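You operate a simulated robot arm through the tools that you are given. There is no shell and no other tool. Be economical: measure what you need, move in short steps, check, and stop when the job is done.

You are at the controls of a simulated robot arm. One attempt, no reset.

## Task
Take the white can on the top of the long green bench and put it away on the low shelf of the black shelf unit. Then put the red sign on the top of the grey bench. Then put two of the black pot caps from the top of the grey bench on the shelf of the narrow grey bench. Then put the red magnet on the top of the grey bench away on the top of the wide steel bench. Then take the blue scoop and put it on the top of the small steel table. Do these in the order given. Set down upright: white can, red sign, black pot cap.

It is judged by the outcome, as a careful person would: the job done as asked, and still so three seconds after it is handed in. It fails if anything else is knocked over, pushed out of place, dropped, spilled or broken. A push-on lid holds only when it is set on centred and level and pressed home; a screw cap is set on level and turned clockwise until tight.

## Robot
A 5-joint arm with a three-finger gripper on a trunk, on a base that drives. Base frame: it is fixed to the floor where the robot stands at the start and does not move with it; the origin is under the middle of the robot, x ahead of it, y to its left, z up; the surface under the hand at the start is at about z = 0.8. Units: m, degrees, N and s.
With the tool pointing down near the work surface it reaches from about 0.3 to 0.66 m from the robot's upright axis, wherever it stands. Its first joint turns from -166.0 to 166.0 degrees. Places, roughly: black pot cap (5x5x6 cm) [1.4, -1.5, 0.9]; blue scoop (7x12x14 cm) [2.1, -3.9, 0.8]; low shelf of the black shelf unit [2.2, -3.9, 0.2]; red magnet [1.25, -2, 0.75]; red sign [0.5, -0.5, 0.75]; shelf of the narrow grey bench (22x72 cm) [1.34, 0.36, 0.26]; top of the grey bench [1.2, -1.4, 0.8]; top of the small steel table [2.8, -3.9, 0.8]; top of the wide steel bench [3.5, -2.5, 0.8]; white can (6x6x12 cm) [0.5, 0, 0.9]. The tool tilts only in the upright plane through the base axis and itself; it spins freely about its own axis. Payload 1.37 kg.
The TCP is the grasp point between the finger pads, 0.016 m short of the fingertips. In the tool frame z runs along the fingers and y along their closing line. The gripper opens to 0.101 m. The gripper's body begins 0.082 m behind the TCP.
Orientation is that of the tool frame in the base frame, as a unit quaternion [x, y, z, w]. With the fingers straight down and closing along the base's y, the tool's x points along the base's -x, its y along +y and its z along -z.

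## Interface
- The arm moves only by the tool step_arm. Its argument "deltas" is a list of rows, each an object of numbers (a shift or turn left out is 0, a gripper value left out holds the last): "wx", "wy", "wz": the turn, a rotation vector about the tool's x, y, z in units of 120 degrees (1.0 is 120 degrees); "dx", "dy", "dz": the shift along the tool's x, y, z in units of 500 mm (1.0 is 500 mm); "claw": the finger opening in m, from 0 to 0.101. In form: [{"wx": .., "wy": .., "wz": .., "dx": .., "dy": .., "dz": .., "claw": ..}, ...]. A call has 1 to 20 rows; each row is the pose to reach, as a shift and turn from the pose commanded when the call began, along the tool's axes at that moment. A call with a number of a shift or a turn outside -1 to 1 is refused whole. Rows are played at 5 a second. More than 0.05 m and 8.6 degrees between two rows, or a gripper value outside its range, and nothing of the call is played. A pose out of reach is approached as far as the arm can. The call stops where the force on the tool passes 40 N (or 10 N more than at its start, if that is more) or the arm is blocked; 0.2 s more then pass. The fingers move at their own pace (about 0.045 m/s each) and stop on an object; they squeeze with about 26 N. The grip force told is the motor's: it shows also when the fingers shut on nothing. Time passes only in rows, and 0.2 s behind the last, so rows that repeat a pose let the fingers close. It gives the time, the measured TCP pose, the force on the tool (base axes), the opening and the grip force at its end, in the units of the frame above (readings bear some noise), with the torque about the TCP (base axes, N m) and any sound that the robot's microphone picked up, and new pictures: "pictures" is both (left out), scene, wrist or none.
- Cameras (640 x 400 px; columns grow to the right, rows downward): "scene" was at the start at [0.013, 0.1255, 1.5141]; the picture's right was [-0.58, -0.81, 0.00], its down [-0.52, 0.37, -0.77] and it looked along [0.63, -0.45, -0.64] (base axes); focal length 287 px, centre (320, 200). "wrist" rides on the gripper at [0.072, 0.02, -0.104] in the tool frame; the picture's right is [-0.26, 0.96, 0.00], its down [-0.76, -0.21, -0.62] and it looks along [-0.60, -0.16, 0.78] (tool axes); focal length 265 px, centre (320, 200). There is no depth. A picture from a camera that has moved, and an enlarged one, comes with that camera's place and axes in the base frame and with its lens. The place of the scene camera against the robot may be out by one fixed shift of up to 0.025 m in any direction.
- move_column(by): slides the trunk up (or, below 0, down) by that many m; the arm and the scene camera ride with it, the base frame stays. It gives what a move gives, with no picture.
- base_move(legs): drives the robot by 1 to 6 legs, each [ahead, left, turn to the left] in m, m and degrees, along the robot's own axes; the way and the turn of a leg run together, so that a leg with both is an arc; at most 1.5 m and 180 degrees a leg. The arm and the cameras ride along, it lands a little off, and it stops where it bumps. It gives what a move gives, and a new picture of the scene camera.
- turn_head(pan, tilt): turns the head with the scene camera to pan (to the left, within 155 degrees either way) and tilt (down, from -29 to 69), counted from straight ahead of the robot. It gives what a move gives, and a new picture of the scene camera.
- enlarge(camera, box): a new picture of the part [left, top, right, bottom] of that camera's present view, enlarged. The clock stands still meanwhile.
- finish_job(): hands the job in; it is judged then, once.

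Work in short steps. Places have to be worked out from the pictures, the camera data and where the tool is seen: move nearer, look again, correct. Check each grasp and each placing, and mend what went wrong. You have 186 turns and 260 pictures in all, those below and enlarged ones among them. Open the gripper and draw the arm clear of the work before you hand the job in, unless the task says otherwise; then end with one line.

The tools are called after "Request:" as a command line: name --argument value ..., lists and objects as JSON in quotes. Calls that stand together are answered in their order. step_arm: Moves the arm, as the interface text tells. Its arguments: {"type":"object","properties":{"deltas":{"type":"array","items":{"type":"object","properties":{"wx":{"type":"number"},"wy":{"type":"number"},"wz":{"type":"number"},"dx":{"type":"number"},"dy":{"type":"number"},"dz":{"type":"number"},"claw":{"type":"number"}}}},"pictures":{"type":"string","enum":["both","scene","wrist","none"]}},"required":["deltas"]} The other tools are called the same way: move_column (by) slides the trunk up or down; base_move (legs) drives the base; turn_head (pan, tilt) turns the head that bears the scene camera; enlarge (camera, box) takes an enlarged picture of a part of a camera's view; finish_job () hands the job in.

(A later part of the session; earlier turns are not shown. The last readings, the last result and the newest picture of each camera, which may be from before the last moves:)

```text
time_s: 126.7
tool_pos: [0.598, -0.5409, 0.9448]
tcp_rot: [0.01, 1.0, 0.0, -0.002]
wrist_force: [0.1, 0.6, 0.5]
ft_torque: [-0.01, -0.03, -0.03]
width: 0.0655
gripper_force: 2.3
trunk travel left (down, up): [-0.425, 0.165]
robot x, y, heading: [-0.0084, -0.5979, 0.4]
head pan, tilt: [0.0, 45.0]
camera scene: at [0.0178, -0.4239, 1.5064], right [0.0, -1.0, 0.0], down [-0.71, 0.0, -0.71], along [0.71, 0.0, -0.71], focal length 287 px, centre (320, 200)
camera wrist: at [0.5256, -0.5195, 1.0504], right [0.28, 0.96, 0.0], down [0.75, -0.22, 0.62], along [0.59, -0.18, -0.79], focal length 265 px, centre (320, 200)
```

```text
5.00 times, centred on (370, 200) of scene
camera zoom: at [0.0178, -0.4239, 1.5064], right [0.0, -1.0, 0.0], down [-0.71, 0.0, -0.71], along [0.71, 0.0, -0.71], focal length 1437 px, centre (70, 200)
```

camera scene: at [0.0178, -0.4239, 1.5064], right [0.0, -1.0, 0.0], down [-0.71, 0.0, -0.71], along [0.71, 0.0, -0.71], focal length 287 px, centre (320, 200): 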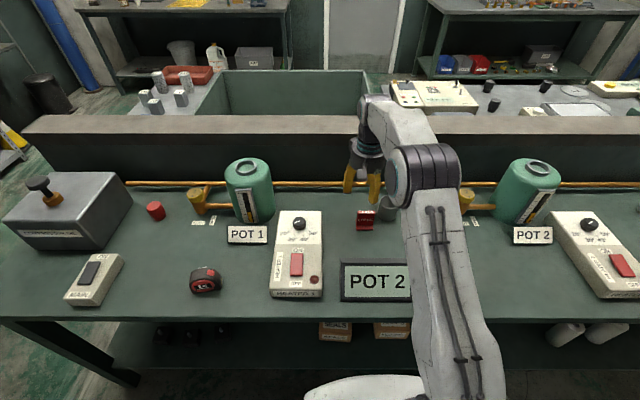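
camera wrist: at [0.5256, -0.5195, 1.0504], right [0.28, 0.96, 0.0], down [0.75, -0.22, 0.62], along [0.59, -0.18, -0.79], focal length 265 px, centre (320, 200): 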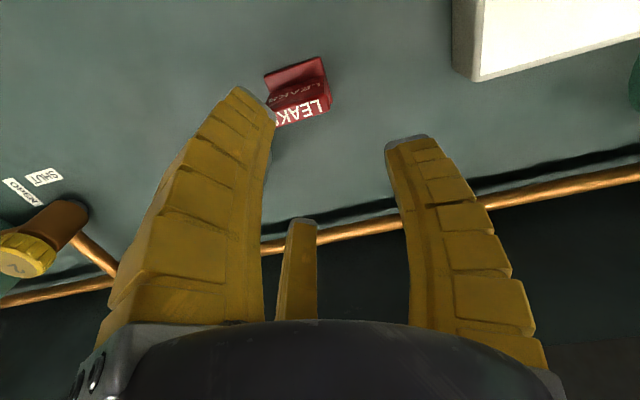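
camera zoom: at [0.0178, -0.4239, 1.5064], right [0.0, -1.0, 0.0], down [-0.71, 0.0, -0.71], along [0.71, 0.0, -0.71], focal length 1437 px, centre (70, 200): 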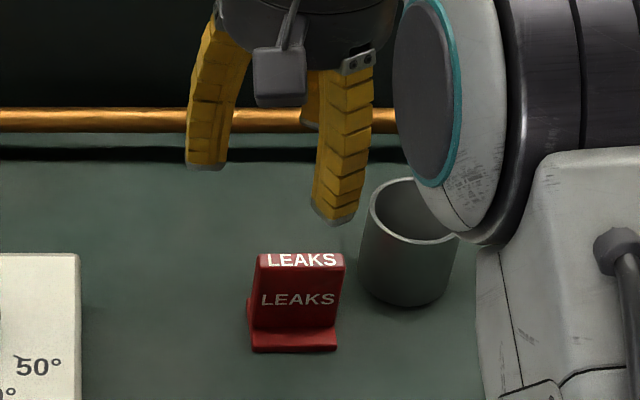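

Comparing both pictures, the gripper in fact has three fingers: one at +y and two on the -y side, spaced along x. So the thin sign slid between those two; closing fully will pinch its faces. I come down around it again, a bit higher so the tips meet the plate and not its foot.

Request:
step_arm --deltas '[{"dx": 0.016, "dy": -0.02, "claw": 0.055}, {"dx": 0.016, "dy": -0.02, "dz": 0.06}, {"dx": 0.016, "dy": -0.02, "dz": 0.13}, {"dx": 0.016, "dy": -0.02, "dz": 0.19}, {"dx": 0.016, "dy": -0.02, "dz": 0.214}, {"dx": 0.016, "dy": -0.02, "dz": 0.214}]' --pictures "both"

Request:
enlarge --camera "scene" --box '[310, 160, 430, 240]'

```text
time_s: 128.1
tool_pos: [0.59, -0.5518, 0.8342]
tcp_rot: [0.009, 1.0, 0.0, -0.002]
wrist_force: [-0.2, 0.6, 0.8]
ft_torque: [0.01, 0.0, 0.01]
width: 0.0586
gripper_force: 3.1
trunk travel left (down, up): [-0.425, 0.165]
robot x, y, heading: [-0.0068, -0.6023, 0.2]
head pan, tilt: [0.0, 45.0]
camera scene: at [0.0178, -0.4239, 1.5064], right [0.0, -1.0, 0.0], down [-0.71, 0.0, -0.71], along [0.71, 0.0, -0.71], focal length 287 px, centre (320, 200)
camera wrist: at [0.5182, -0.5294, 0.9391], right [0.28, 0.96, 0.0], down [0.75, -0.22, 0.62], along [0.59, -0.18, -0.79], focal length 265 px, centre (320, 200)
```

scene: 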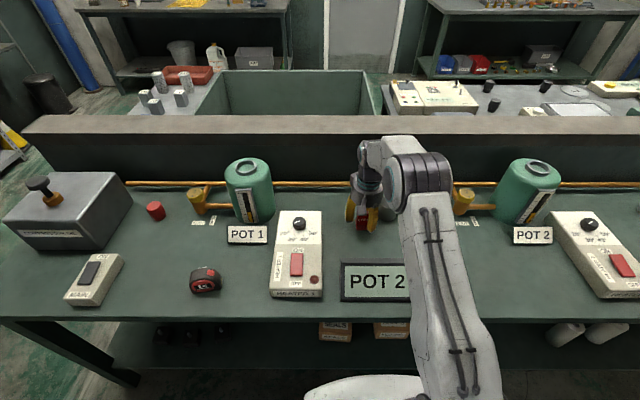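
wrist: 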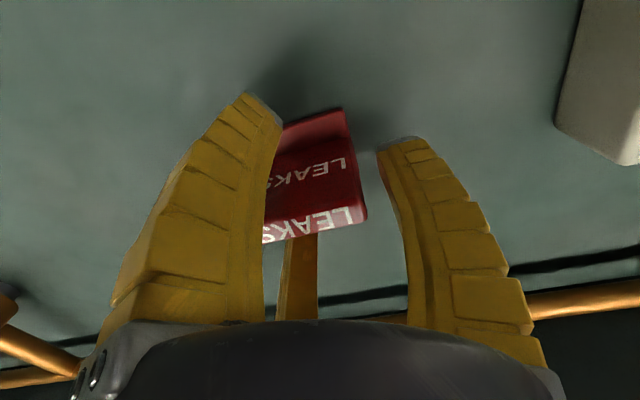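

```text
5.00 times, centred on (370, 200) of scene
camera zoom: at [0.0178, -0.4239, 1.5064], right [0.0, -1.0, 0.0], down [-0.71, 0.0, -0.71], along [0.71, 0.0, -0.71], focal length 1437 px, centre (70, 200)
```

zoom: 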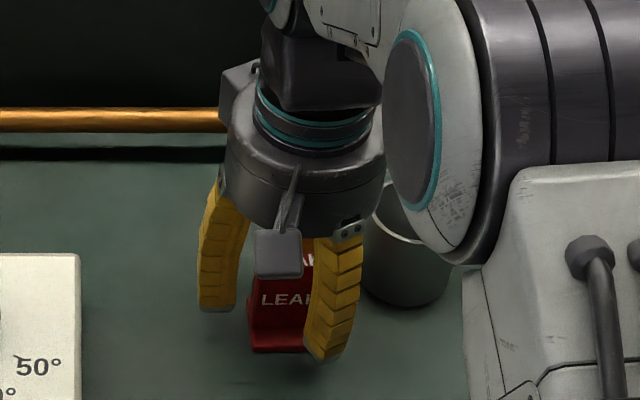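

The sign's plate is between the one front and one rear finger, with the third finger at its +y edge. I close fully.

Request:
step_arm --deltas '[{"claw": 0.0}, {"claw": 0.0}, {"claw": 0.0}, {"claw": 0.0}, {"claw": 0.0}, {"claw": 0.0}, {"claw": 0.0}]' --pictures "both"

Request:
enlarge --camera "scene" --box '[310, 160, 430, 240]'

```text
time_s: 129.7
tool_pos: [0.5903, -0.5505, 0.8335]
tcp_rot: [0.01, 1.0, -0.001, -0.001]
wrist_force: [0.0, 1.6, 4.2]
ft_torque: [0.12, 0.08, -0.04]
width: 0.0136
gripper_force: 26.0
trunk travel left (down, up): [-0.425, 0.165]
robot x, y, heading: [-0.0057, -0.5983, -0.2]
head pan, tilt: [0.0, 45.0]
camera scene: at [0.0173, -0.4238, 1.5064], right [0.0, -1.0, 0.0], down [-0.71, 0.0, -0.71], along [0.71, 0.0, -0.71], focal length 287 px, centre (320, 200)
camera wrist: at [0.5181, -0.5292, 0.9398], right [0.28, 0.96, 0.0], down [0.75, -0.22, 0.62], along [0.59, -0.18, -0.78], focal length 265 px, centre (320, 200)
```

scene: 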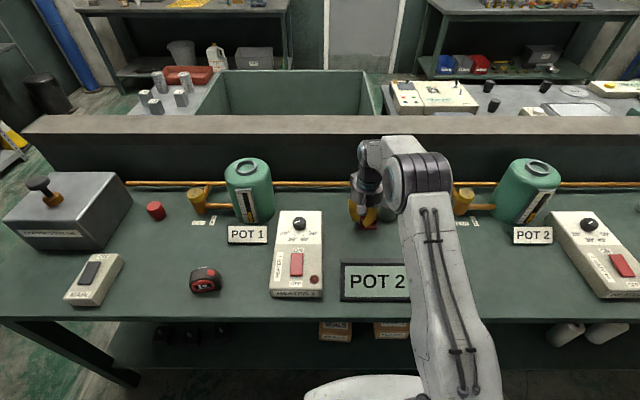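
wrist: 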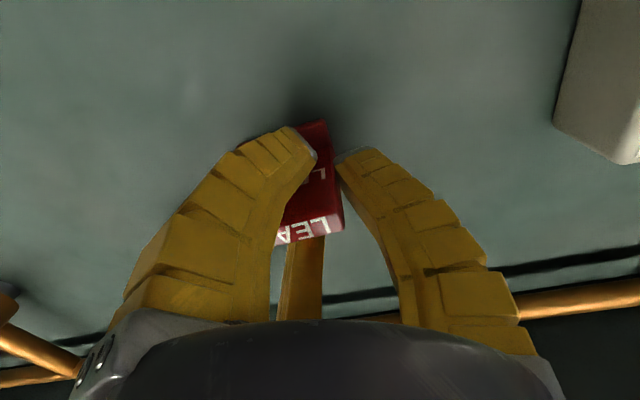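

```text
5.00 times, centred on (370, 200) of scene
camera zoom: at [0.0173, -0.4238, 1.5064], right [0.0, -1.0, 0.0], down [-0.71, 0.0, -0.71], along [0.71, 0.0, -0.71], focal length 1437 px, centre (70, 200)
```

zoom: 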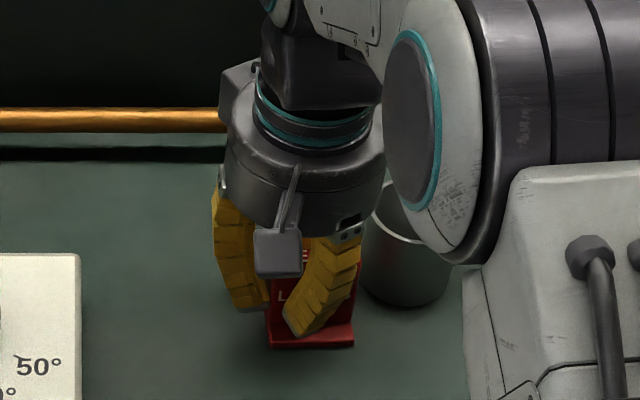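

It's gripped at 26 N. I lift 6 cm and check.

Request:
step_arm --deltas '[{"dz": -0.03}, {"dz": -0.07}, {"dz": -0.12}, {"dz": -0.12}]' --pictures "wrist"

Request:
enlarge --camera "scene" --box '[310, 140, 430, 240]'

```text
time_s: 130.7
tool_pos: [0.5887, -0.5518, 0.8952]
tcp_rot: [0.009, 1.0, 0.0, -0.002]
wrist_force: [-0.8, -0.2, -0.1]
ft_torque: [0.0, 0.01, 0.0]
width: 0.0115
gripper_force: 25.9
trunk travel left (down, up): [-0.425, 0.165]
robot x, y, heading: [-0.0051, -0.6023, 0.1]
head pan, tilt: [0.0, 45.0]
camera wrist: at [0.5173, -0.5299, 1.0014], right [0.28, 0.96, 0.0], down [0.75, -0.22, 0.62], along [0.59, -0.18, -0.79], focal length 265 px, centre (320, 200)
```

wrist: 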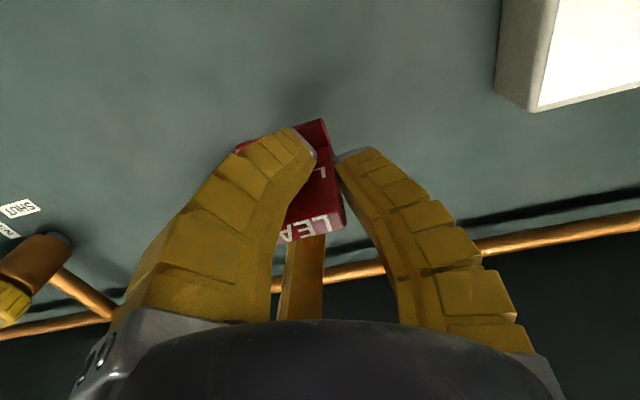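

```text
4.00 times, centred on (370, 190) of scene
camera zoom: at [0.0178, -0.4239, 1.5064], right [0.0, -1.0, 0.0], down [-0.71, 0.0, -0.71], along [0.71, 0.0, -0.71], focal length 1150 px, centre (120, 240)
```

zoom: 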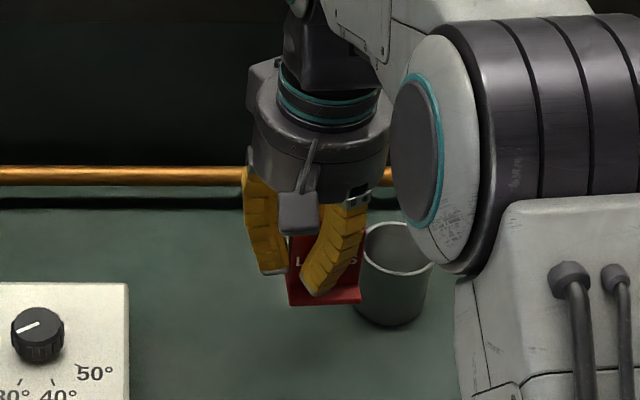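

The sign is held. I raise and tuck it, then drive round to the east side of the grey bench.

Request:
step_arm --deltas '[{"dz": -0.08}, {"dz": -0.17, "dx": 0.02}, {"dz": -0.25, "dx": 0.06}, {"dz": -0.33, "dx": 0.12}, {"dz": -0.4, "dx": 0.18}, {"dz": -0.4, "dx": 0.26}, {"dz": -0.4, "dx": 0.26}]' --pictures "wrist"

Request:
base_move --legs '[[-0.21, 0, 0], [0, -1.1, 0], [0, -1.1, 0]]'

```text
time_s: 132.3
tool_pos: [0.4569, -0.5502, 1.0944]
tcp_rot: [0.009, 1.0, 0.001, -0.001]
wrist_force: [-1.1, -0.9, 1.0]
ft_torque: [-0.01, -0.04, -0.01]
width: 0.0113
gripper_force: 26.3
trunk travel left (down, up): [-0.425, 0.165]
robot x, y, heading: [-0.0038, -0.599, 0.2]
head pan, tilt: [0.0, 45.0]
camera wrist: at [0.3851, -0.5286, 1.1997], right [0.28, 0.96, 0.0], down [0.75, -0.22, 0.62], along [0.59, -0.18, -0.79], focal length 265 px, centre (320, 200)
```

wrist: 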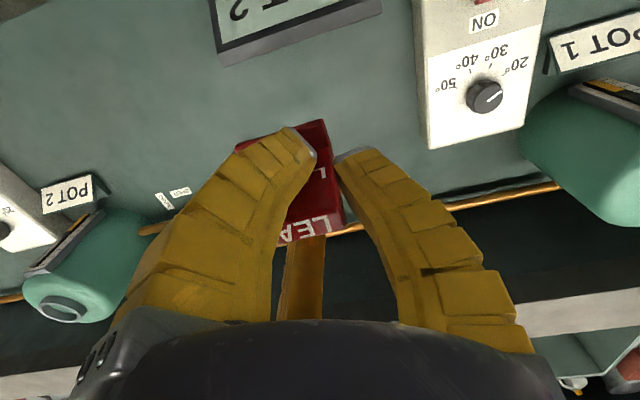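

```text
time_s: 144.4
tool_pos: [0.2326, -2.7591, 1.0943]
tcp_rot: [0.021, 1.0, 0.0, -0.002]
wrist_force: [-0.2, 0.4, 0.0]
ft_torque: [0.01, -0.01, -0.01]
width: 0.011
gripper_force: 26.7
trunk travel left (down, up): [-0.425, 0.165]
robot x, y, heading: [-0.2272, -2.7973, -1.3]
head pan, tilt: [0.0, 45.0]
camera scene: at [-0.2041, -2.6219, 1.5064], right [-0.02, -1.0, 0.0], down [-0.71, 0.01, -0.71], along [0.71, -0.01, -0.71], focal length 287 px, centre (320, 200)
```

scene: 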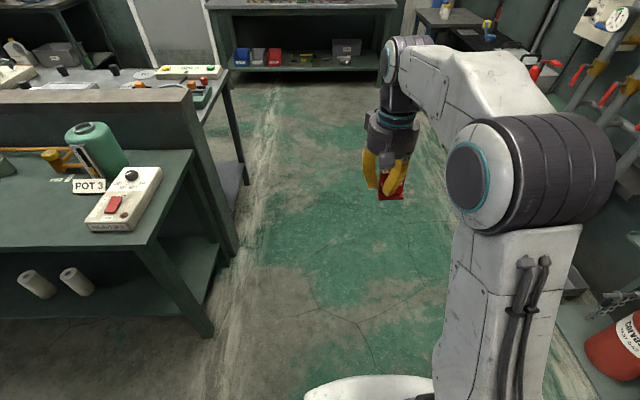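

I drive ahead 2.3 m, turn around, and strafe north alongside the grey bench.

Request:
base_move --legs '[[0, 0, 1.3], [1.15, 0, 0], [1.15, 0, 0], [0, 0, 180], [0, -1.45, 0]]'

Request:
turn_head --pan 10 --tilt 40

```text
time_s: 170.1
tool_pos: [1.632, -1.3622, 1.0932]
tcp_rot: [1.0, -0.025, 0.002, 0.001]
wrist_force: [0.4, 0.2, -0.8]
ft_torque: [0.01, 0.0, -0.02]
width: 0.0108
gripper_force: 26.3
trunk travel left (down, up): [-0.425, 0.165]
robot x, y, heading: [2.0989, -1.3293, 178.1]
head pan, tilt: [0.0, 45.0]
camera scene: at [2.0755, -1.5034, 1.5064], right [0.03, 1.0, 0.0], down [0.71, -0.02, -0.71], along [-0.71, 0.02, -0.71], focal length 287 px, centre (320, 200)
```

scene: 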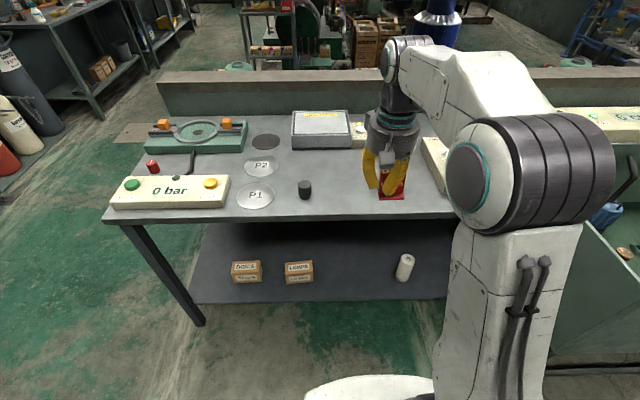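

```text
time_s: 170.9
tool_pos: [1.6328, -1.3622, 1.0935]
tcp_rot: [1.0, -0.025, 0.001, 0.0]
wrist_force: [-0.8, -0.3, -0.4]
ft_torque: [-0.02, 0.0, -0.02]
width: 0.0105
gripper_force: 25.7
trunk travel left (down, up): [-0.425, 0.165]
robot x, y, heading: [2.0977, -1.3264, 178.2]
head pan, tilt: [10.0, 40.0]
camera scene: at [2.0727, -1.5182, 1.5136], right [-0.15, 0.99, 0.0], down [0.64, 0.09, -0.77], along [-0.76, -0.11, -0.64], focal length 287 px, centre (320, 200)
```

scene: 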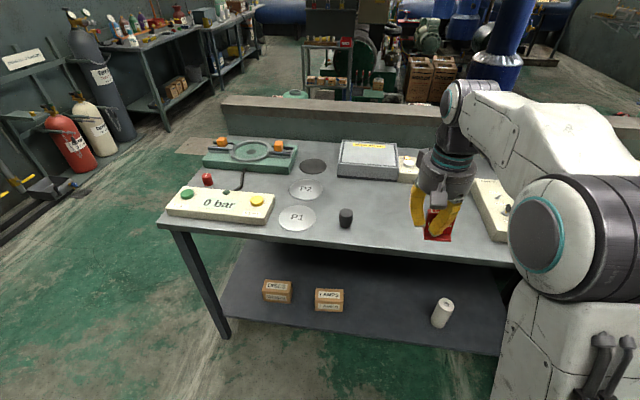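

The bench front edge is near x 1.46 and one cap at about (1.34, -1.53). I drive 0.17 m nearer and look with the wrist camera for a free spot for the sign.

Request:
base_move --legs '[[0.17, 0, 1.5]]'

Request:
step_arm --deltas '[{"dx": 0}]' --pictures "wrist"

Request:
turn_head --pan -30 --tilt 40

```text
time_s: 172.3
tool_pos: [1.4619, -1.3724, 1.0937]
tcp_rot: [1.0, -0.013, 0.003, 0.0]
wrist_force: [-0.4, 0.2, -1.2]
ft_torque: [0.01, -0.01, -0.02]
width: 0.0104
gripper_force: 25.9
trunk travel left (down, up): [-0.425, 0.165]
robot x, y, heading: [1.9284, -1.3258, 179.9]
head pan, tilt: [10.0, 40.0]
camera scene: at [1.9055, -1.5166, 1.5136], right [-0.17, 0.98, 0.0], down [0.63, 0.11, -0.77], along [-0.75, -0.13, -0.64], focal length 287 px, centre (320, 200)
```

scene: 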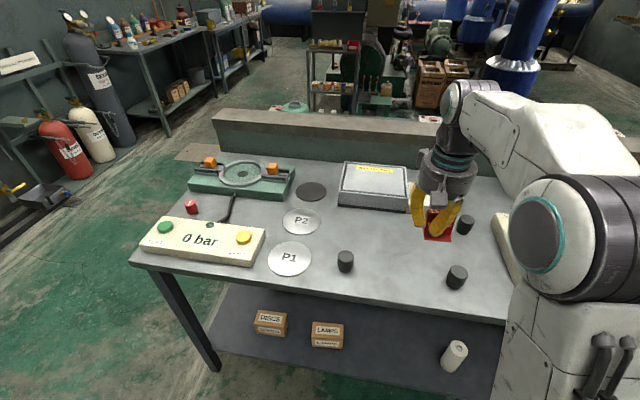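

```text
time_s: 172.7
tool_pos: [1.4631, -1.3736, 1.0937]
tcp_rot: [1.0, -0.012, 0.002, 0.0]
wrist_force: [0.0, -0.4, 0.4]
ft_torque: [0.0, 0.02, -0.03]
width: 0.0106
gripper_force: 26.4
trunk travel left (down, up): [-0.425, 0.165]
robot x, y, heading: [1.9274, -1.3219, 180.0]
head pan, tilt: [10.0, 40.0]
camera wrist: at [1.5336, -1.3939, 1.1996], right [-0.29, -0.96, 0.0], down [-0.75, 0.23, 0.62], along [-0.59, 0.18, -0.79], focal length 265 px, centre (320, 200)
```

wrist: 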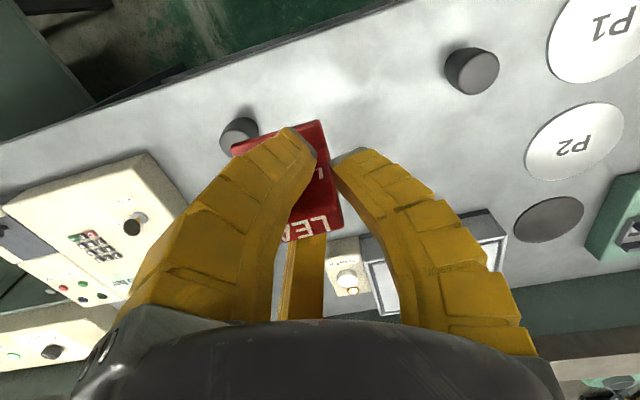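

```text
time_s: 173.8
tool_pos: [1.4611, -1.3723, 1.094]
tcp_rot: [1.0, -0.012, 0.002, 0.0]
wrist_force: [0.1, -0.2, -0.4]
ft_torque: [0.01, -0.03, 0.07]
width: 0.0104
gripper_force: 26.0
trunk travel left (down, up): [-0.425, 0.165]
robot x, y, heading: [1.928, -1.3267, 180.2]
head pan, tilt: [-30.0, 40.0]
camera scene: at [1.9165, -1.4594, 1.5137], right [0.5, 0.87, 0.0], down [0.56, -0.32, -0.77], along [-0.66, 0.38, -0.64], focal length 287 px, centre (320, 200)
```

scene: 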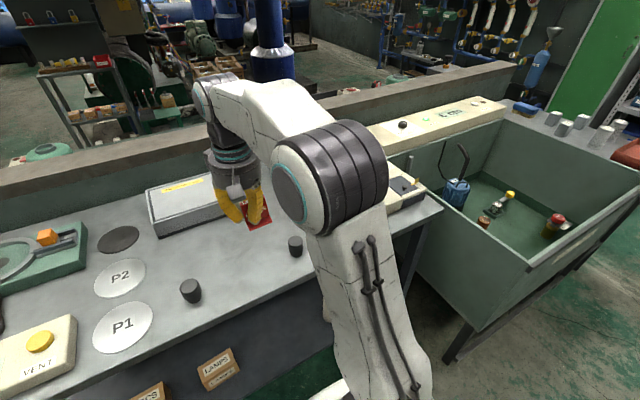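

Caps are at about (1.40, -1.55), (1.425, -1.25) and a third further back. A free spot for the sign is (1.30, -1.40). I move over there at z 0.90.

Request:
step_arm --deltas '[{"dx": -0.07, "dy": 0.01}, {"dx": -0.14, "dy": 0.02, "dz": 0.05}, {"dx": -0.21, "dy": 0.035, "dz": 0.11}, {"dx": -0.27, "dy": 0.045, "dz": 0.18}, {"dx": -0.324, "dy": 0.054, "dz": 0.25}, {"dx": -0.324, "dy": 0.054, "dz": 0.32}, {"dx": -0.324, "dy": 0.054, "dz": 0.39}, {"dx": -0.324, "dy": 0.054, "dz": 0.39}]' --pictures "both"

Request:
turn_head --pan 5 --tilt 40

Request:
enlarge --camera "scene" --box '[320, 150, 520, 300]'

```text
time_s: 175.6
tool_pos: [1.301, -1.3991, 0.8972]
tcp_rot: [1.0, -0.012, 0.002, 0.001]
wrist_force: [-0.5, 0.9, 0.1]
ft_torque: [-0.04, -0.01, 0.01]
width: 0.0108
gripper_force: 25.8
trunk travel left (down, up): [-0.425, 0.165]
robot x, y, heading: [1.9286, -1.3267, 179.9]
head pan, tilt: [-30.0, 40.0]
camera scene: at [1.9163, -1.4594, 1.5136], right [0.5, 0.87, 0.0], down [0.56, -0.32, -0.77], along [-0.66, 0.38, -0.64], focal length 287 px, centre (320, 200)
camera wrist: at [1.3711, -1.4185, 1.0029], right [-0.29, -0.96, 0.0], down [-0.75, 0.23, 0.62], along [-0.59, 0.18, -0.79], focal length 265 px, centre (320, 200)
```

scene: 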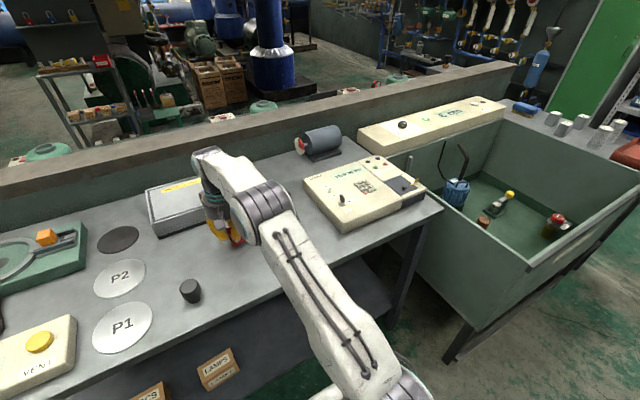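
wrist: 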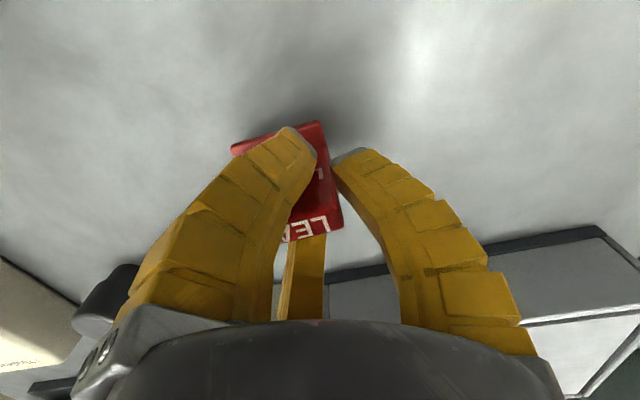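

```text
time_s: 176.6
tool_pos: [1.3015, -1.3971, 0.8995]
tcp_rot: [1.0, -0.012, 0.002, -0.001]
wrist_force: [0.5, -0.1, -0.7]
ft_torque: [0.02, 0.02, -0.01]
width: 0.0106
gripper_force: 26.3
trunk travel left (down, up): [-0.425, 0.165]
robot x, y, heading: [1.9248, -1.3254, 180.1]
head pan, tilt: [5.0, 40.0]
camera scene: at [1.9053, -1.5092, 1.5136], right [-0.09, 1.0, 0.0], down [0.64, 0.06, -0.77], along [-0.76, -0.07, -0.64], focal length 287 px, centre (320, 200)
```

scene: 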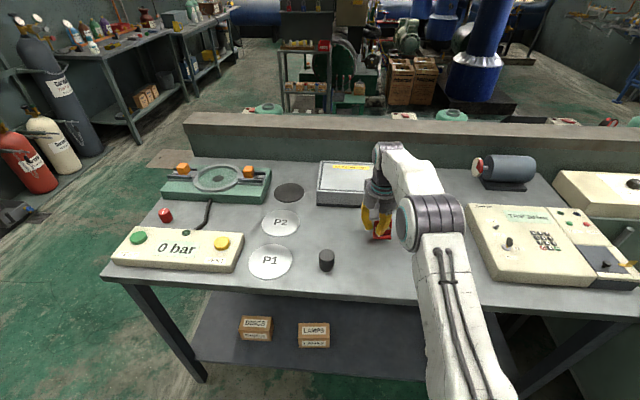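

```text
2.67 times, centred on (420, 225) of scene
camera zoom: at [1.9053, -1.5092, 1.5136], right [-0.09, 1.0, 0.0], down [0.64, 0.06, -0.77], along [-0.76, -0.07, -0.64], focal length 766 px, centre (53, 133)
```

zoom: 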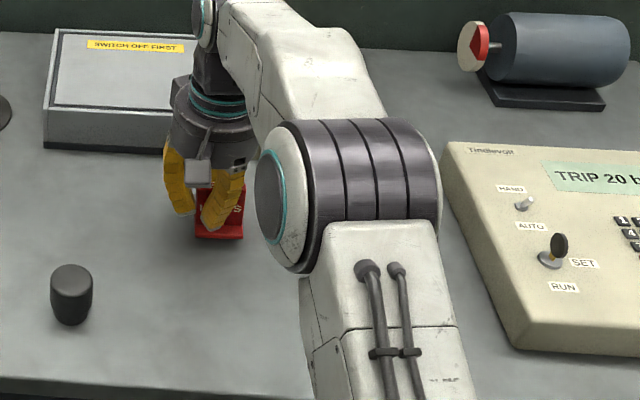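

Spot is free. I descend to just above, then slowly to contact.

Request:
step_arm --deltas '[{"dz": 0.06}, {"dz": 0.11}, {"dz": 0.118}, {"dz": 0.124}, {"dz": 0.13}, {"dz": 0.134}]' --pictures "wrist"

```text
time_s: 177.2
tool_pos: [1.2981, -1.3962, 0.8704]
tcp_rot: [1.0, -0.012, -0.011, 0.001]
wrist_force: [3.1, 0.7, 18.3]
ft_torque: [-0.01, -0.03, 0.02]
width: 0.0171
gripper_force: 26.1
trunk travel left (down, up): [-0.425, 0.165]
robot x, y, heading: [1.925, -1.3272, 179.7]
head pan, tilt: [5.0, 40.0]
stopped in row 2: the force on the tool passed its limit at 52 N (the readings are from after the stop); the commanded pose is now the measured one
camera wrist: at [1.3717, -1.4173, 0.9734], right [-0.29, -0.96, 0.01], down [-0.74, 0.23, 0.64], along [-0.61, 0.18, -0.77], focal length 265 px, centre (320, 200)
```

wrist: 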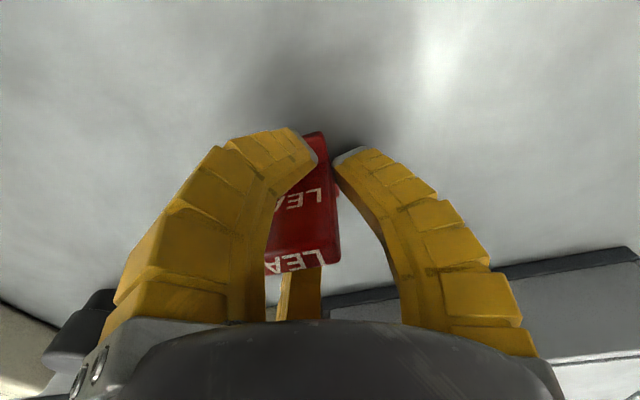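

Contact came earlier than expected (the grey top seems higher, or the sign hung lower); I look closely before releasing.

Request:
enlarge --camera "scene" --box '[340, 190, 420, 250]'

Request:
enlarge --camera "wrist" --box '[220, 80, 420, 280]'

```text
6.67 times, centred on (380, 220) of scene
camera zoom: at [1.9079, -1.5089, 1.5139], right [-0.09, 1.0, 0.0], down [0.64, 0.06, -0.77], along [-0.76, -0.07, -0.64], focal length 1916 px, centre (-80, 67)
```

zoom: 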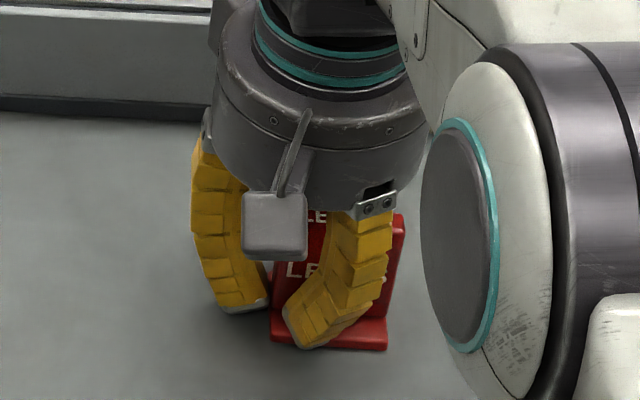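

```text
2.00 times, centred on (320, 180) of wrist
camera zoom: at [1.3717, -1.4173, 0.9734], right [-0.29, -0.96, 0.01], down [-0.74, 0.23, 0.64], along [-0.61, 0.18, -0.77], focal length 531 px, centre (320, 240)
```

zoom: 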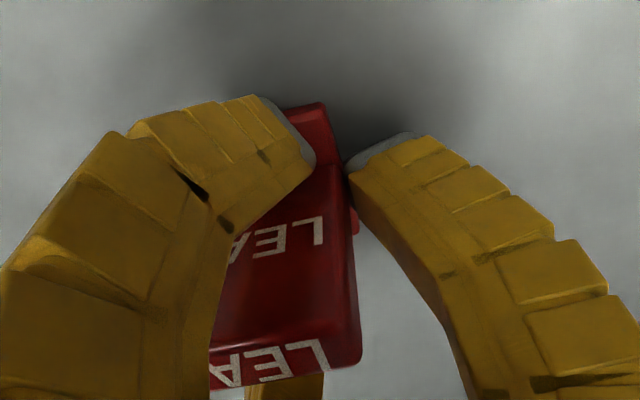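

The sign stands on the bench with its foot flat. I open gently.

Request:
step_arm --deltas '[{"dz": -0.004, "claw": 0.01}, {"dz": -0.004, "claw": 0.02}, {"dz": -0.004, "claw": 0.03}, {"dz": -0.004, "claw": 0.045}, {"dz": -0.004, "claw": 0.06}, {"dz": -0.004, "claw": 0.07}, {"dz": -0.004, "claw": 0.07}]' --pictures "both"

Request:
enlarge --camera "scene" --box '[340, 190, 420, 250]'

```text
time_s: 178.8
tool_pos: [1.2984, -1.3967, 0.8673]
tcp_rot: [1.0, -0.012, -0.007, 0.001]
wrist_force: [0.7, 0.3, 0.0]
ft_torque: [0.03, 0.02, 0.0]
width: 0.0732
gripper_force: 1.9
trunk travel left (down, up): [-0.425, 0.165]
robot x, y, heading: [1.9296, -1.3269, 180.2]
head pan, tilt: [5.0, 40.0]
camera scene: at [1.9054, -1.5092, 1.5136], right [-0.09, 1.0, 0.0], down [0.64, 0.06, -0.77], along [-0.76, -0.07, -0.64], focal length 287 px, centre (320, 200)
camera wrist: at [1.3709, -1.4177, 0.9715], right [-0.29, -0.96, 0.0], down [-0.74, 0.23, 0.63], along [-0.6, 0.18, -0.78], focal length 265 px, centre (320, 200)
```

scene: 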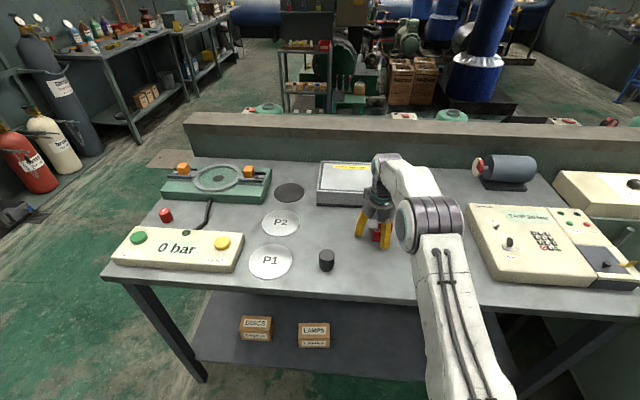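
wrist: 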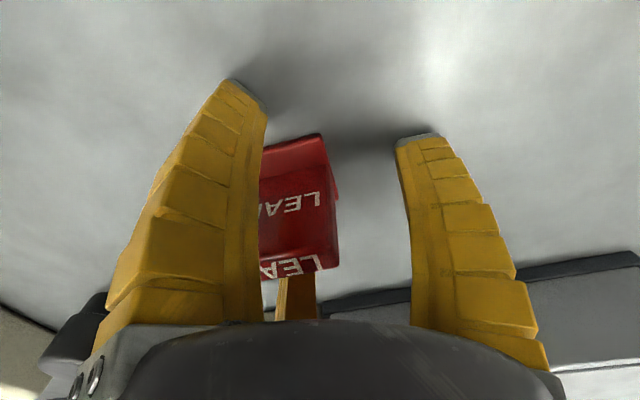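

```text
6.67 times, centred on (380, 220) of scene
camera zoom: at [1.9054, -1.5092, 1.5136], right [-0.09, 1.0, 0.0], down [0.64, 0.06, -0.77], along [-0.76, -0.07, -0.64], focal length 1916 px, centre (-80, 67)
```

zoom: 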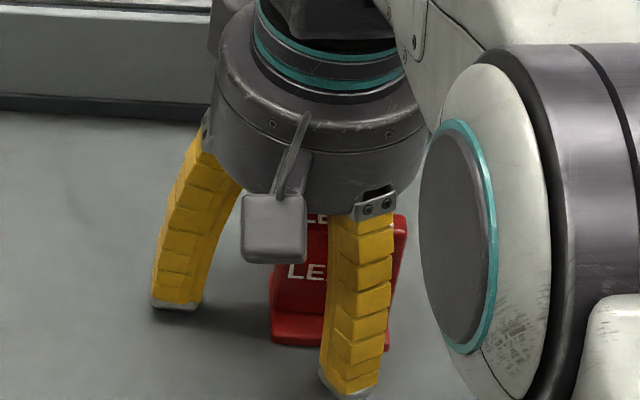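

Released and upright. I rise and verify the sign.

Request:
step_arm --deltas '[{"dz": -0.08}, {"dz": -0.16}, {"dz": -0.24}, {"dz": -0.32}, {"dz": -0.4}, {"dz": -0.4, "claw": 0.1}]' --pictures "both"

Request:
enlarge --camera "scene" --box '[300, 180, 460, 280]'

```text
time_s: 180.2
tool_pos: [1.3325, -1.393, 1.0639]
tcp_rot: [1.0, -0.011, -0.004, 0.0]
wrist_force: [-0.6, 0.2, 0.6]
ft_torque: [0.04, -0.02, 0.0]
width: 0.1
gripper_force: 0.0
out of reach, approached as far as the arm can: row 4, 5, 6
trunk travel left (down, up): [-0.425, 0.165]
robot x, y, heading: [1.9253, -1.3261, 180.0]
head pan, tilt: [5.0, 40.0]
camera scene: at [1.9046, -1.5093, 1.5136], right [-0.09, 1.0, 0.0], down [0.64, 0.06, -0.77], along [-0.76, -0.07, -0.64], focal length 287 px, centre (320, 200)
camera wrist: at [1.4036, -1.4135, 1.1688], right [-0.29, -0.96, 0.0], down [-0.75, 0.23, 0.63], along [-0.6, 0.18, -0.78], focal length 265 px, centre (320, 200)
```

scene: 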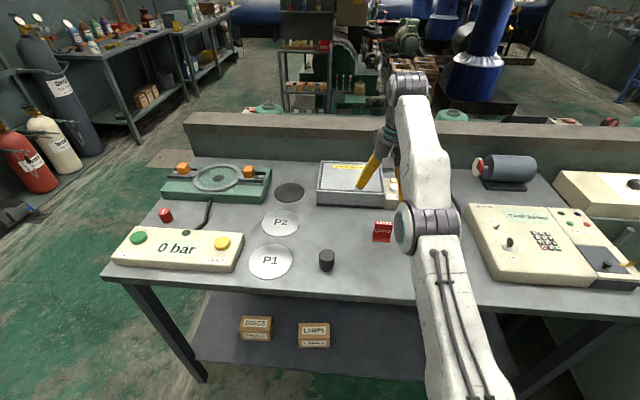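
wrist: 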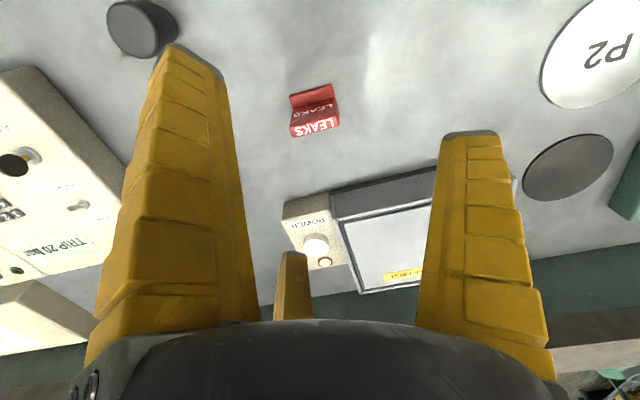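

```text
4.00 times, centred on (380, 230) of scene
camera zoom: at [1.9046, -1.5093, 1.5136], right [-0.09, 1.0, 0.0], down [0.64, 0.06, -0.77], along [-0.76, -0.07, -0.64], focal length 1150 px, centre (80, 80)
```

zoom: 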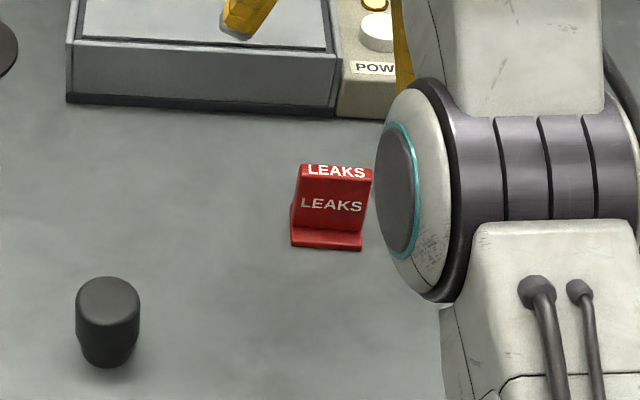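

The sign stands upright on the grey bench. Before picking caps, I look at the narrow grey bench to choose the grasp.

Request:
turn_head --pan -75 --tilt 35

Request:
enlarge --camera "scene" --box '[180, 40, 420, 190]'

```text
time_s: 181.7
tool_pos: [1.3316, -1.3926, 1.0642]
tcp_rot: [1.0, -0.012, -0.004, 0.001]
wrist_force: [0.2, 0.5, 0.1]
ft_torque: [0.0, 0.02, 0.02]
width: 0.0998
gripper_force: 0.0
trunk travel left (down, up): [-0.425, 0.165]
robot x, y, heading: [1.9281, -1.3229, 179.9]
head pan, tilt: [-75.0, 35.0]
camera scene: at [1.9673, -1.4168, 1.5212], right [0.97, 0.26, 0.0], down [0.15, -0.55, -0.82], along [-0.21, 0.79, -0.57], focal length 287 px, centre (320, 200)
```

scene: 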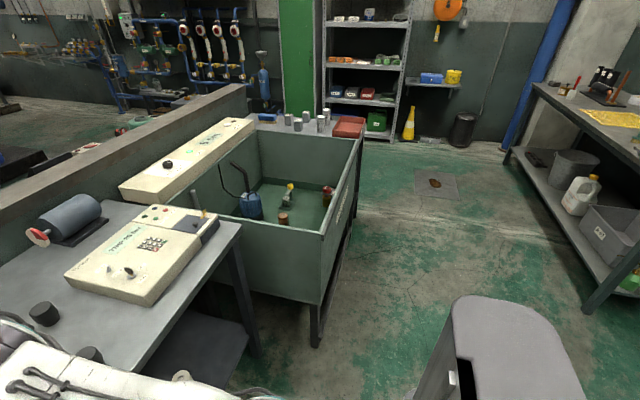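

```text
2.67 times, centred on (300, 115) of scene
camera zoom: at [1.9673, -1.4168, 1.5212], right [0.97, 0.26, 0.0], down [0.15, -0.55, -0.82], along [-0.21, 0.79, -0.57], focal length 766 px, centre (373, 427)
```

zoom: 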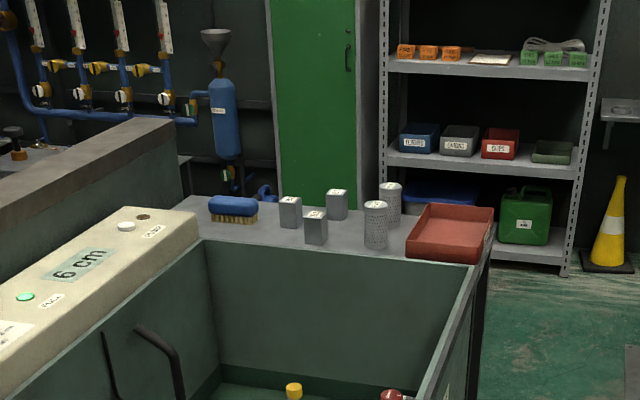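

The narrow bench lies beyond the tank with its long side along x; its shelf needs a tilted grasp. I back up 0.1 m and turn the tool toward the left cap to measure it.

Request:
base_move --legs '[[-0.1, 0, 0]]'

Request:
step_arm --deltas '[{"wz": -0.05, "dx": 0.02, "dy": 0.05}, {"wz": -0.1, "dx": 0.04, "dy": 0.1}, {"wz": -0.15, "dx": 0.05, "dy": 0.15}, {"wz": -0.168, "dx": 0.06, "dy": 0.22}, {"wz": -0.168, "dx": 0.06, "dy": 0.22}]' --pictures "wrist"

```text
time_s: 182.8
tool_pos: [1.4304, -1.3924, 1.0654]
tcp_rot: [1.0, -0.013, -0.006, 0.001]
wrist_force: [0.2, -0.2, -0.9]
ft_torque: [0.01, -0.01, 0.0]
width: 0.0999
gripper_force: 0.0
trunk travel left (down, up): [-0.425, 0.165]
robot x, y, heading: [2.0261, -1.329, 180.0]
head pan, tilt: [-75.0, 35.0]
camera scene: at [2.0672, -1.4169, 1.5212], right [0.97, 0.26, 0.0], down [0.15, -0.55, -0.82], along [-0.21, 0.79, -0.57], focal length 287 px, centre (320, 200)
```

scene: 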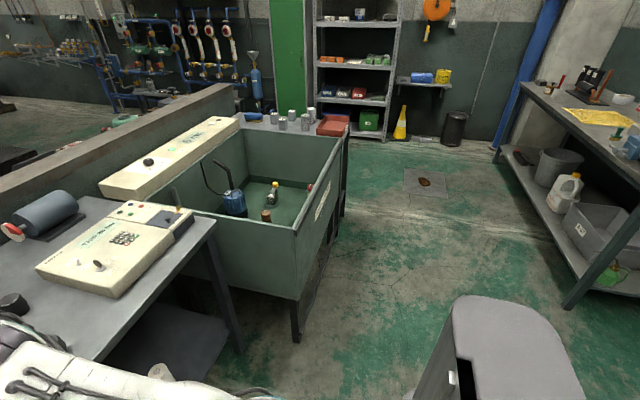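

```text
time_s: 184.0
tool_pos: [1.4568, -1.5039, 1.0654]
tcp_rot: [0.987, 0.162, -0.005, 0.0]
wrist_force: [0.6, 0.3, -0.2]
ft_torque: [-0.03, 0.01, 0.02]
width: 0.0996
gripper_force: 0.0
out of reach, approached as far as the arm can: row 1, 2, 3
trunk travel left (down, up): [-0.425, 0.165]
robot x, y, heading: [2.0227, -1.3244, 179.6]
head pan, tilt: [-75.0, 35.0]
camera wrist: at [1.5318, -1.4983, 1.1695], right [0.06, -1.0, 0.0], down [-0.78, -0.04, 0.63], along [-0.63, -0.04, -0.78], focal length 265 px, centre (320, 200)
```

wrist: 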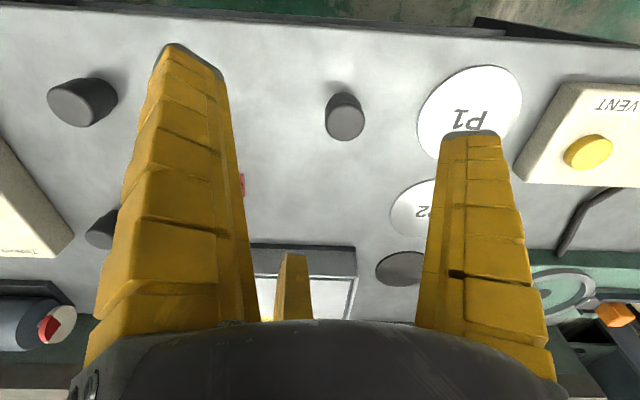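

Bench top works out at z≈0.85, and the cap stands at (1.427, -1.531), about 6 cm tall. I tilt the tool 35° and come to a pre-grasp with a narrow opening.

Request:
step_arm --deltas '[{"wy": -0.06, "dx": 0.01, "dy": 0.01, "dz": 0.03, "claw": 0.06}, {"wy": -0.12, "dx": 0.02, "dy": 0.015, "dz": 0.07, "claw": 0.06}, {"wy": -0.18, "dx": 0.03, "dy": 0.02, "dz": 0.11}, {"wy": -0.24, "dx": 0.041, "dy": 0.025, "dz": 0.15}, {"wy": -0.2917, "dx": 0.041, "dy": 0.031, "dz": 0.187}, {"wy": -0.2917, "dx": 0.041, "dy": 0.031, "dz": 0.187}]' --pictures "wrist"

Request:
turn_head --pan 10 --tilt 40

Request:
enlarge --camera "scene" --box '[280, 170, 440, 290]'

```text
time_s: 185.4
tool_pos: [1.456, -1.5027, 1.0649]
tcp_rot: [0.987, 0.164, -0.005, 0.001]
wrist_force: [0.4, 0.1, -0.1]
ft_torque: [0.0, -0.02, -0.01]
width: 0.0633
gripper_force: 2.6
out of reach, approached as far as the arm can: row 1, 2, 3, 4, 5, 6
trunk travel left (down, up): [-0.425, 0.165]
robot x, y, heading: [2.0269, -1.3271, 179.8]
head pan, tilt: [-75.0, 35.0]
camera wrist: at [1.5318, -1.4981, 1.1695], right [0.06, -1.0, 0.0], down [-0.78, -0.04, 0.63], along [-0.63, -0.04, -0.78], focal length 265 px, centre (320, 200)
```

wrist: 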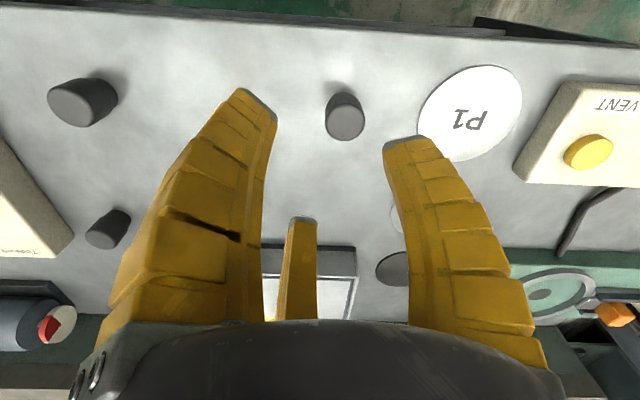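

```text
time_s: 187.0
tool_pos: [1.4564, -1.5029, 1.0661]
tcp_rot: [0.987, 0.162, -0.004, 0.001]
wrist_force: [0.0, 0.7, 0.4]
ft_torque: [0.02, 0.04, -0.02]
width: 0.0634
gripper_force: 2.7
trunk travel left (down, up): [-0.425, 0.165]
robot x, y, heading: [2.0235, -1.3276, 179.8]
head pan, tilt: [10.0, 40.0]
camera scene: at [2.0051, -1.5166, 1.5136], right [-0.17, 0.99, 0.0], down [0.63, 0.11, -0.77], along [-0.75, -0.13, -0.64], focal length 287 px, centre (320, 200)
```

scene: 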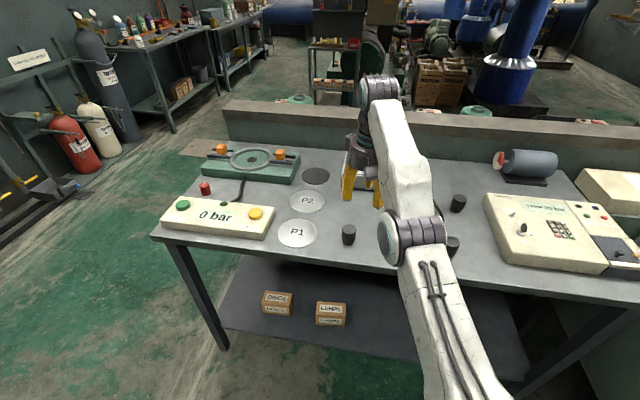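

```text
3.33 times, centred on (360, 230) of scene
camera zoom: at [2.0051, -1.5166, 1.5136], right [-0.17, 0.99, 0.0], down [0.63, 0.11, -0.77], along [-0.75, -0.13, -0.64], focal length 958 px, centre (187, 100)
```

zoom: 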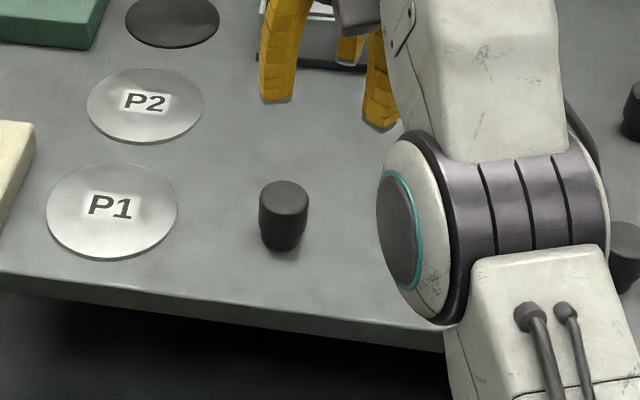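

The arm didn't move from this stretched pose. I first draw it in and down without tilting.

Request:
step_arm --deltas '[{"dx": 0.06, "dz": 0.02}, {"dx": 0.12, "dz": 0.06}, {"dx": 0.18, "dz": 0.1}, {"dx": 0.18, "dz": 0.1}]' --pictures "none"

Request:
step_arm --deltas '[{"wy": -0.06}, {"wy": -0.12}, {"wy": -0.18}, {"wy": -0.24}, {"wy": -0.2917}, {"wy": -0.2917}]' --pictures "wrist"

```text
time_s: 188.0
tool_pos: [1.456, -1.5023, 1.0649]
tcp_rot: [0.987, 0.162, -0.004, 0.001]
wrist_force: [0.3, -0.4, -1.4]
ft_torque: [0.03, 0.04, 0.01]
width: 0.063
gripper_force: 2.5
out of reach, approached as far as the arm can: row 1, 2, 3, 4
trunk travel left (down, up): [-0.425, 0.165]
robot x, y, heading: [2.0272, -1.3286, 179.7]
head pan, tilt: [10.0, 40.0]
```

```text
time_s: 189.4
tool_pos: [1.4586, -1.5008, 1.0894]
tcp_rot: [0.986, 0.162, -0.027, 0.004]
wrist_force: [0.4, 0.4, -0.8]
ft_torque: [0.01, 0.0, -0.01]
width: 0.0632
gripper_force: 2.3
out of reach, approached as far as the arm can: row 1, 2, 3, 4, 5, 6
trunk travel left (down, up): [-0.425, 0.165]
robot x, y, heading: [2.0244, -1.3283, 179.8]
head pan, tilt: [10.0, 40.0]
camera wrist: at [1.5377, -1.4936, 1.1906], right [0.06, -1.0, 0.01], down [-0.75, -0.03, 0.66], along [-0.66, -0.05, -0.75], focal length 265 px, centre (320, 200)
```

wrist: 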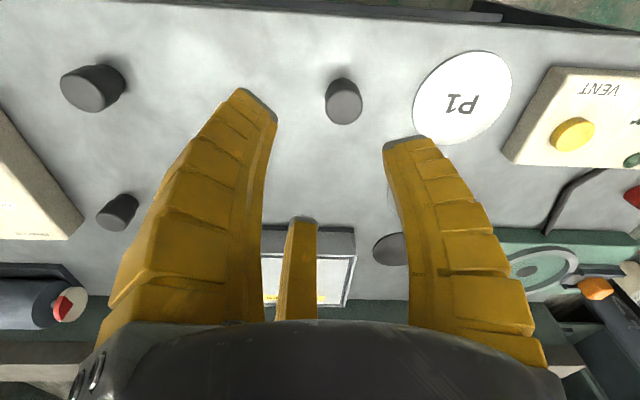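

The elbow seems to be stretched straight. I nudge it along its free arc (down and slightly outward) to unlock it.

Request:
step_arm --deltas '[{"dz": 0.05}, {"dz": 0.1}, {"dz": 0.15}, {"dz": 0.2}, {"dz": 0.2}]' --pictures "scene"

```text
time_s: 190.6
tool_pos: [1.4563, -1.5005, 1.0642]
tcp_rot: [0.987, 0.162, -0.004, 0.001]
wrist_force: [-0.1, 0.8, 0.7]
ft_torque: [0.0, -0.01, -0.01]
width: 0.0634
gripper_force: 2.5
out of reach, approached as far as the arm can: row 1, 2, 3, 4, 5
trunk travel left (down, up): [-0.425, 0.165]
robot x, y, heading: [2.0267, -1.3282, 179.8]
head pan, tilt: [10.0, 40.0]
camera scene: at [2.0053, -1.5166, 1.5137], right [-0.17, 0.99, 0.0], down [0.63, 0.11, -0.77], along [-0.75, -0.13, -0.64], focal length 287 px, centre (320, 200)
```

scene: 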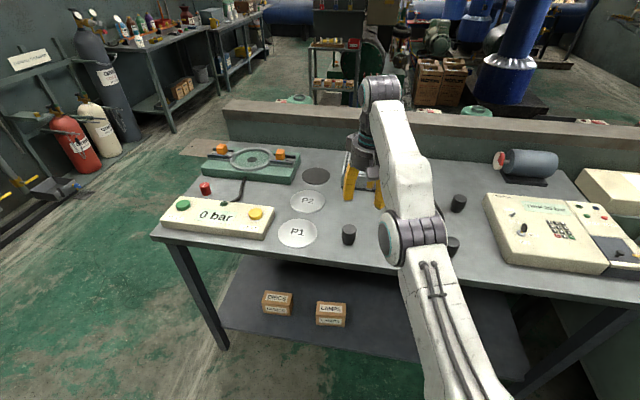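

Still locked. I try the other way: up and inward together.

Request:
step_arm --deltas '[{"dz": -0.05, "dx": 0.06}, {"dz": -0.1, "dx": 0.12}, {"dz": -0.15, "dx": 0.18}, {"dz": -0.18, "dx": 0.24}, {"dz": -0.18, "dx": 0.3}, {"dz": -0.12, "dx": 0.3}, {"dz": -0.06, "dx": 0.3}, {"dz": 0.0, "dx": 0.3}]' --pictures "scene"

```text
time_s: 192.4
tool_pos: [1.5963, -1.4516, 1.0564]
tcp_rot: [0.986, 0.162, -0.027, 0.004]
wrist_force: [-0.1, -0.3, 0.5]
ft_torque: [-0.01, 0.02, -0.02]
width: 0.0632
gripper_force: 2.6
out of reach, approached as far as the arm can: row 1
trunk travel left (down, up): [-0.425, 0.165]
robot x, y, heading: [2.0213, -1.3241, 180.0]
head pan, tilt: [10.0, 40.0]
camera scene: at [2.0052, -1.5166, 1.5137], right [-0.17, 0.99, 0.0], down [0.63, 0.11, -0.77], along [-0.75, -0.13, -0.64], focal length 287 px, centre (320, 200)
```

scene: 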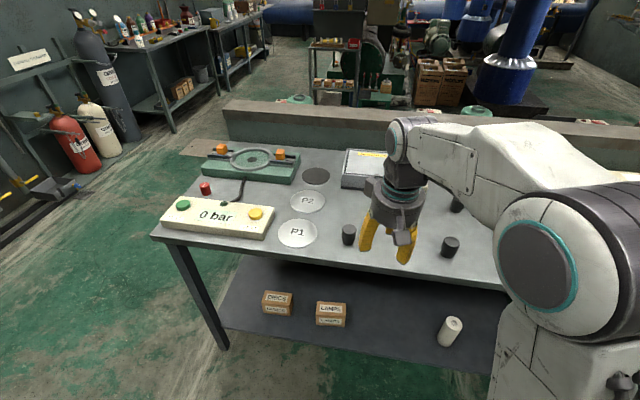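

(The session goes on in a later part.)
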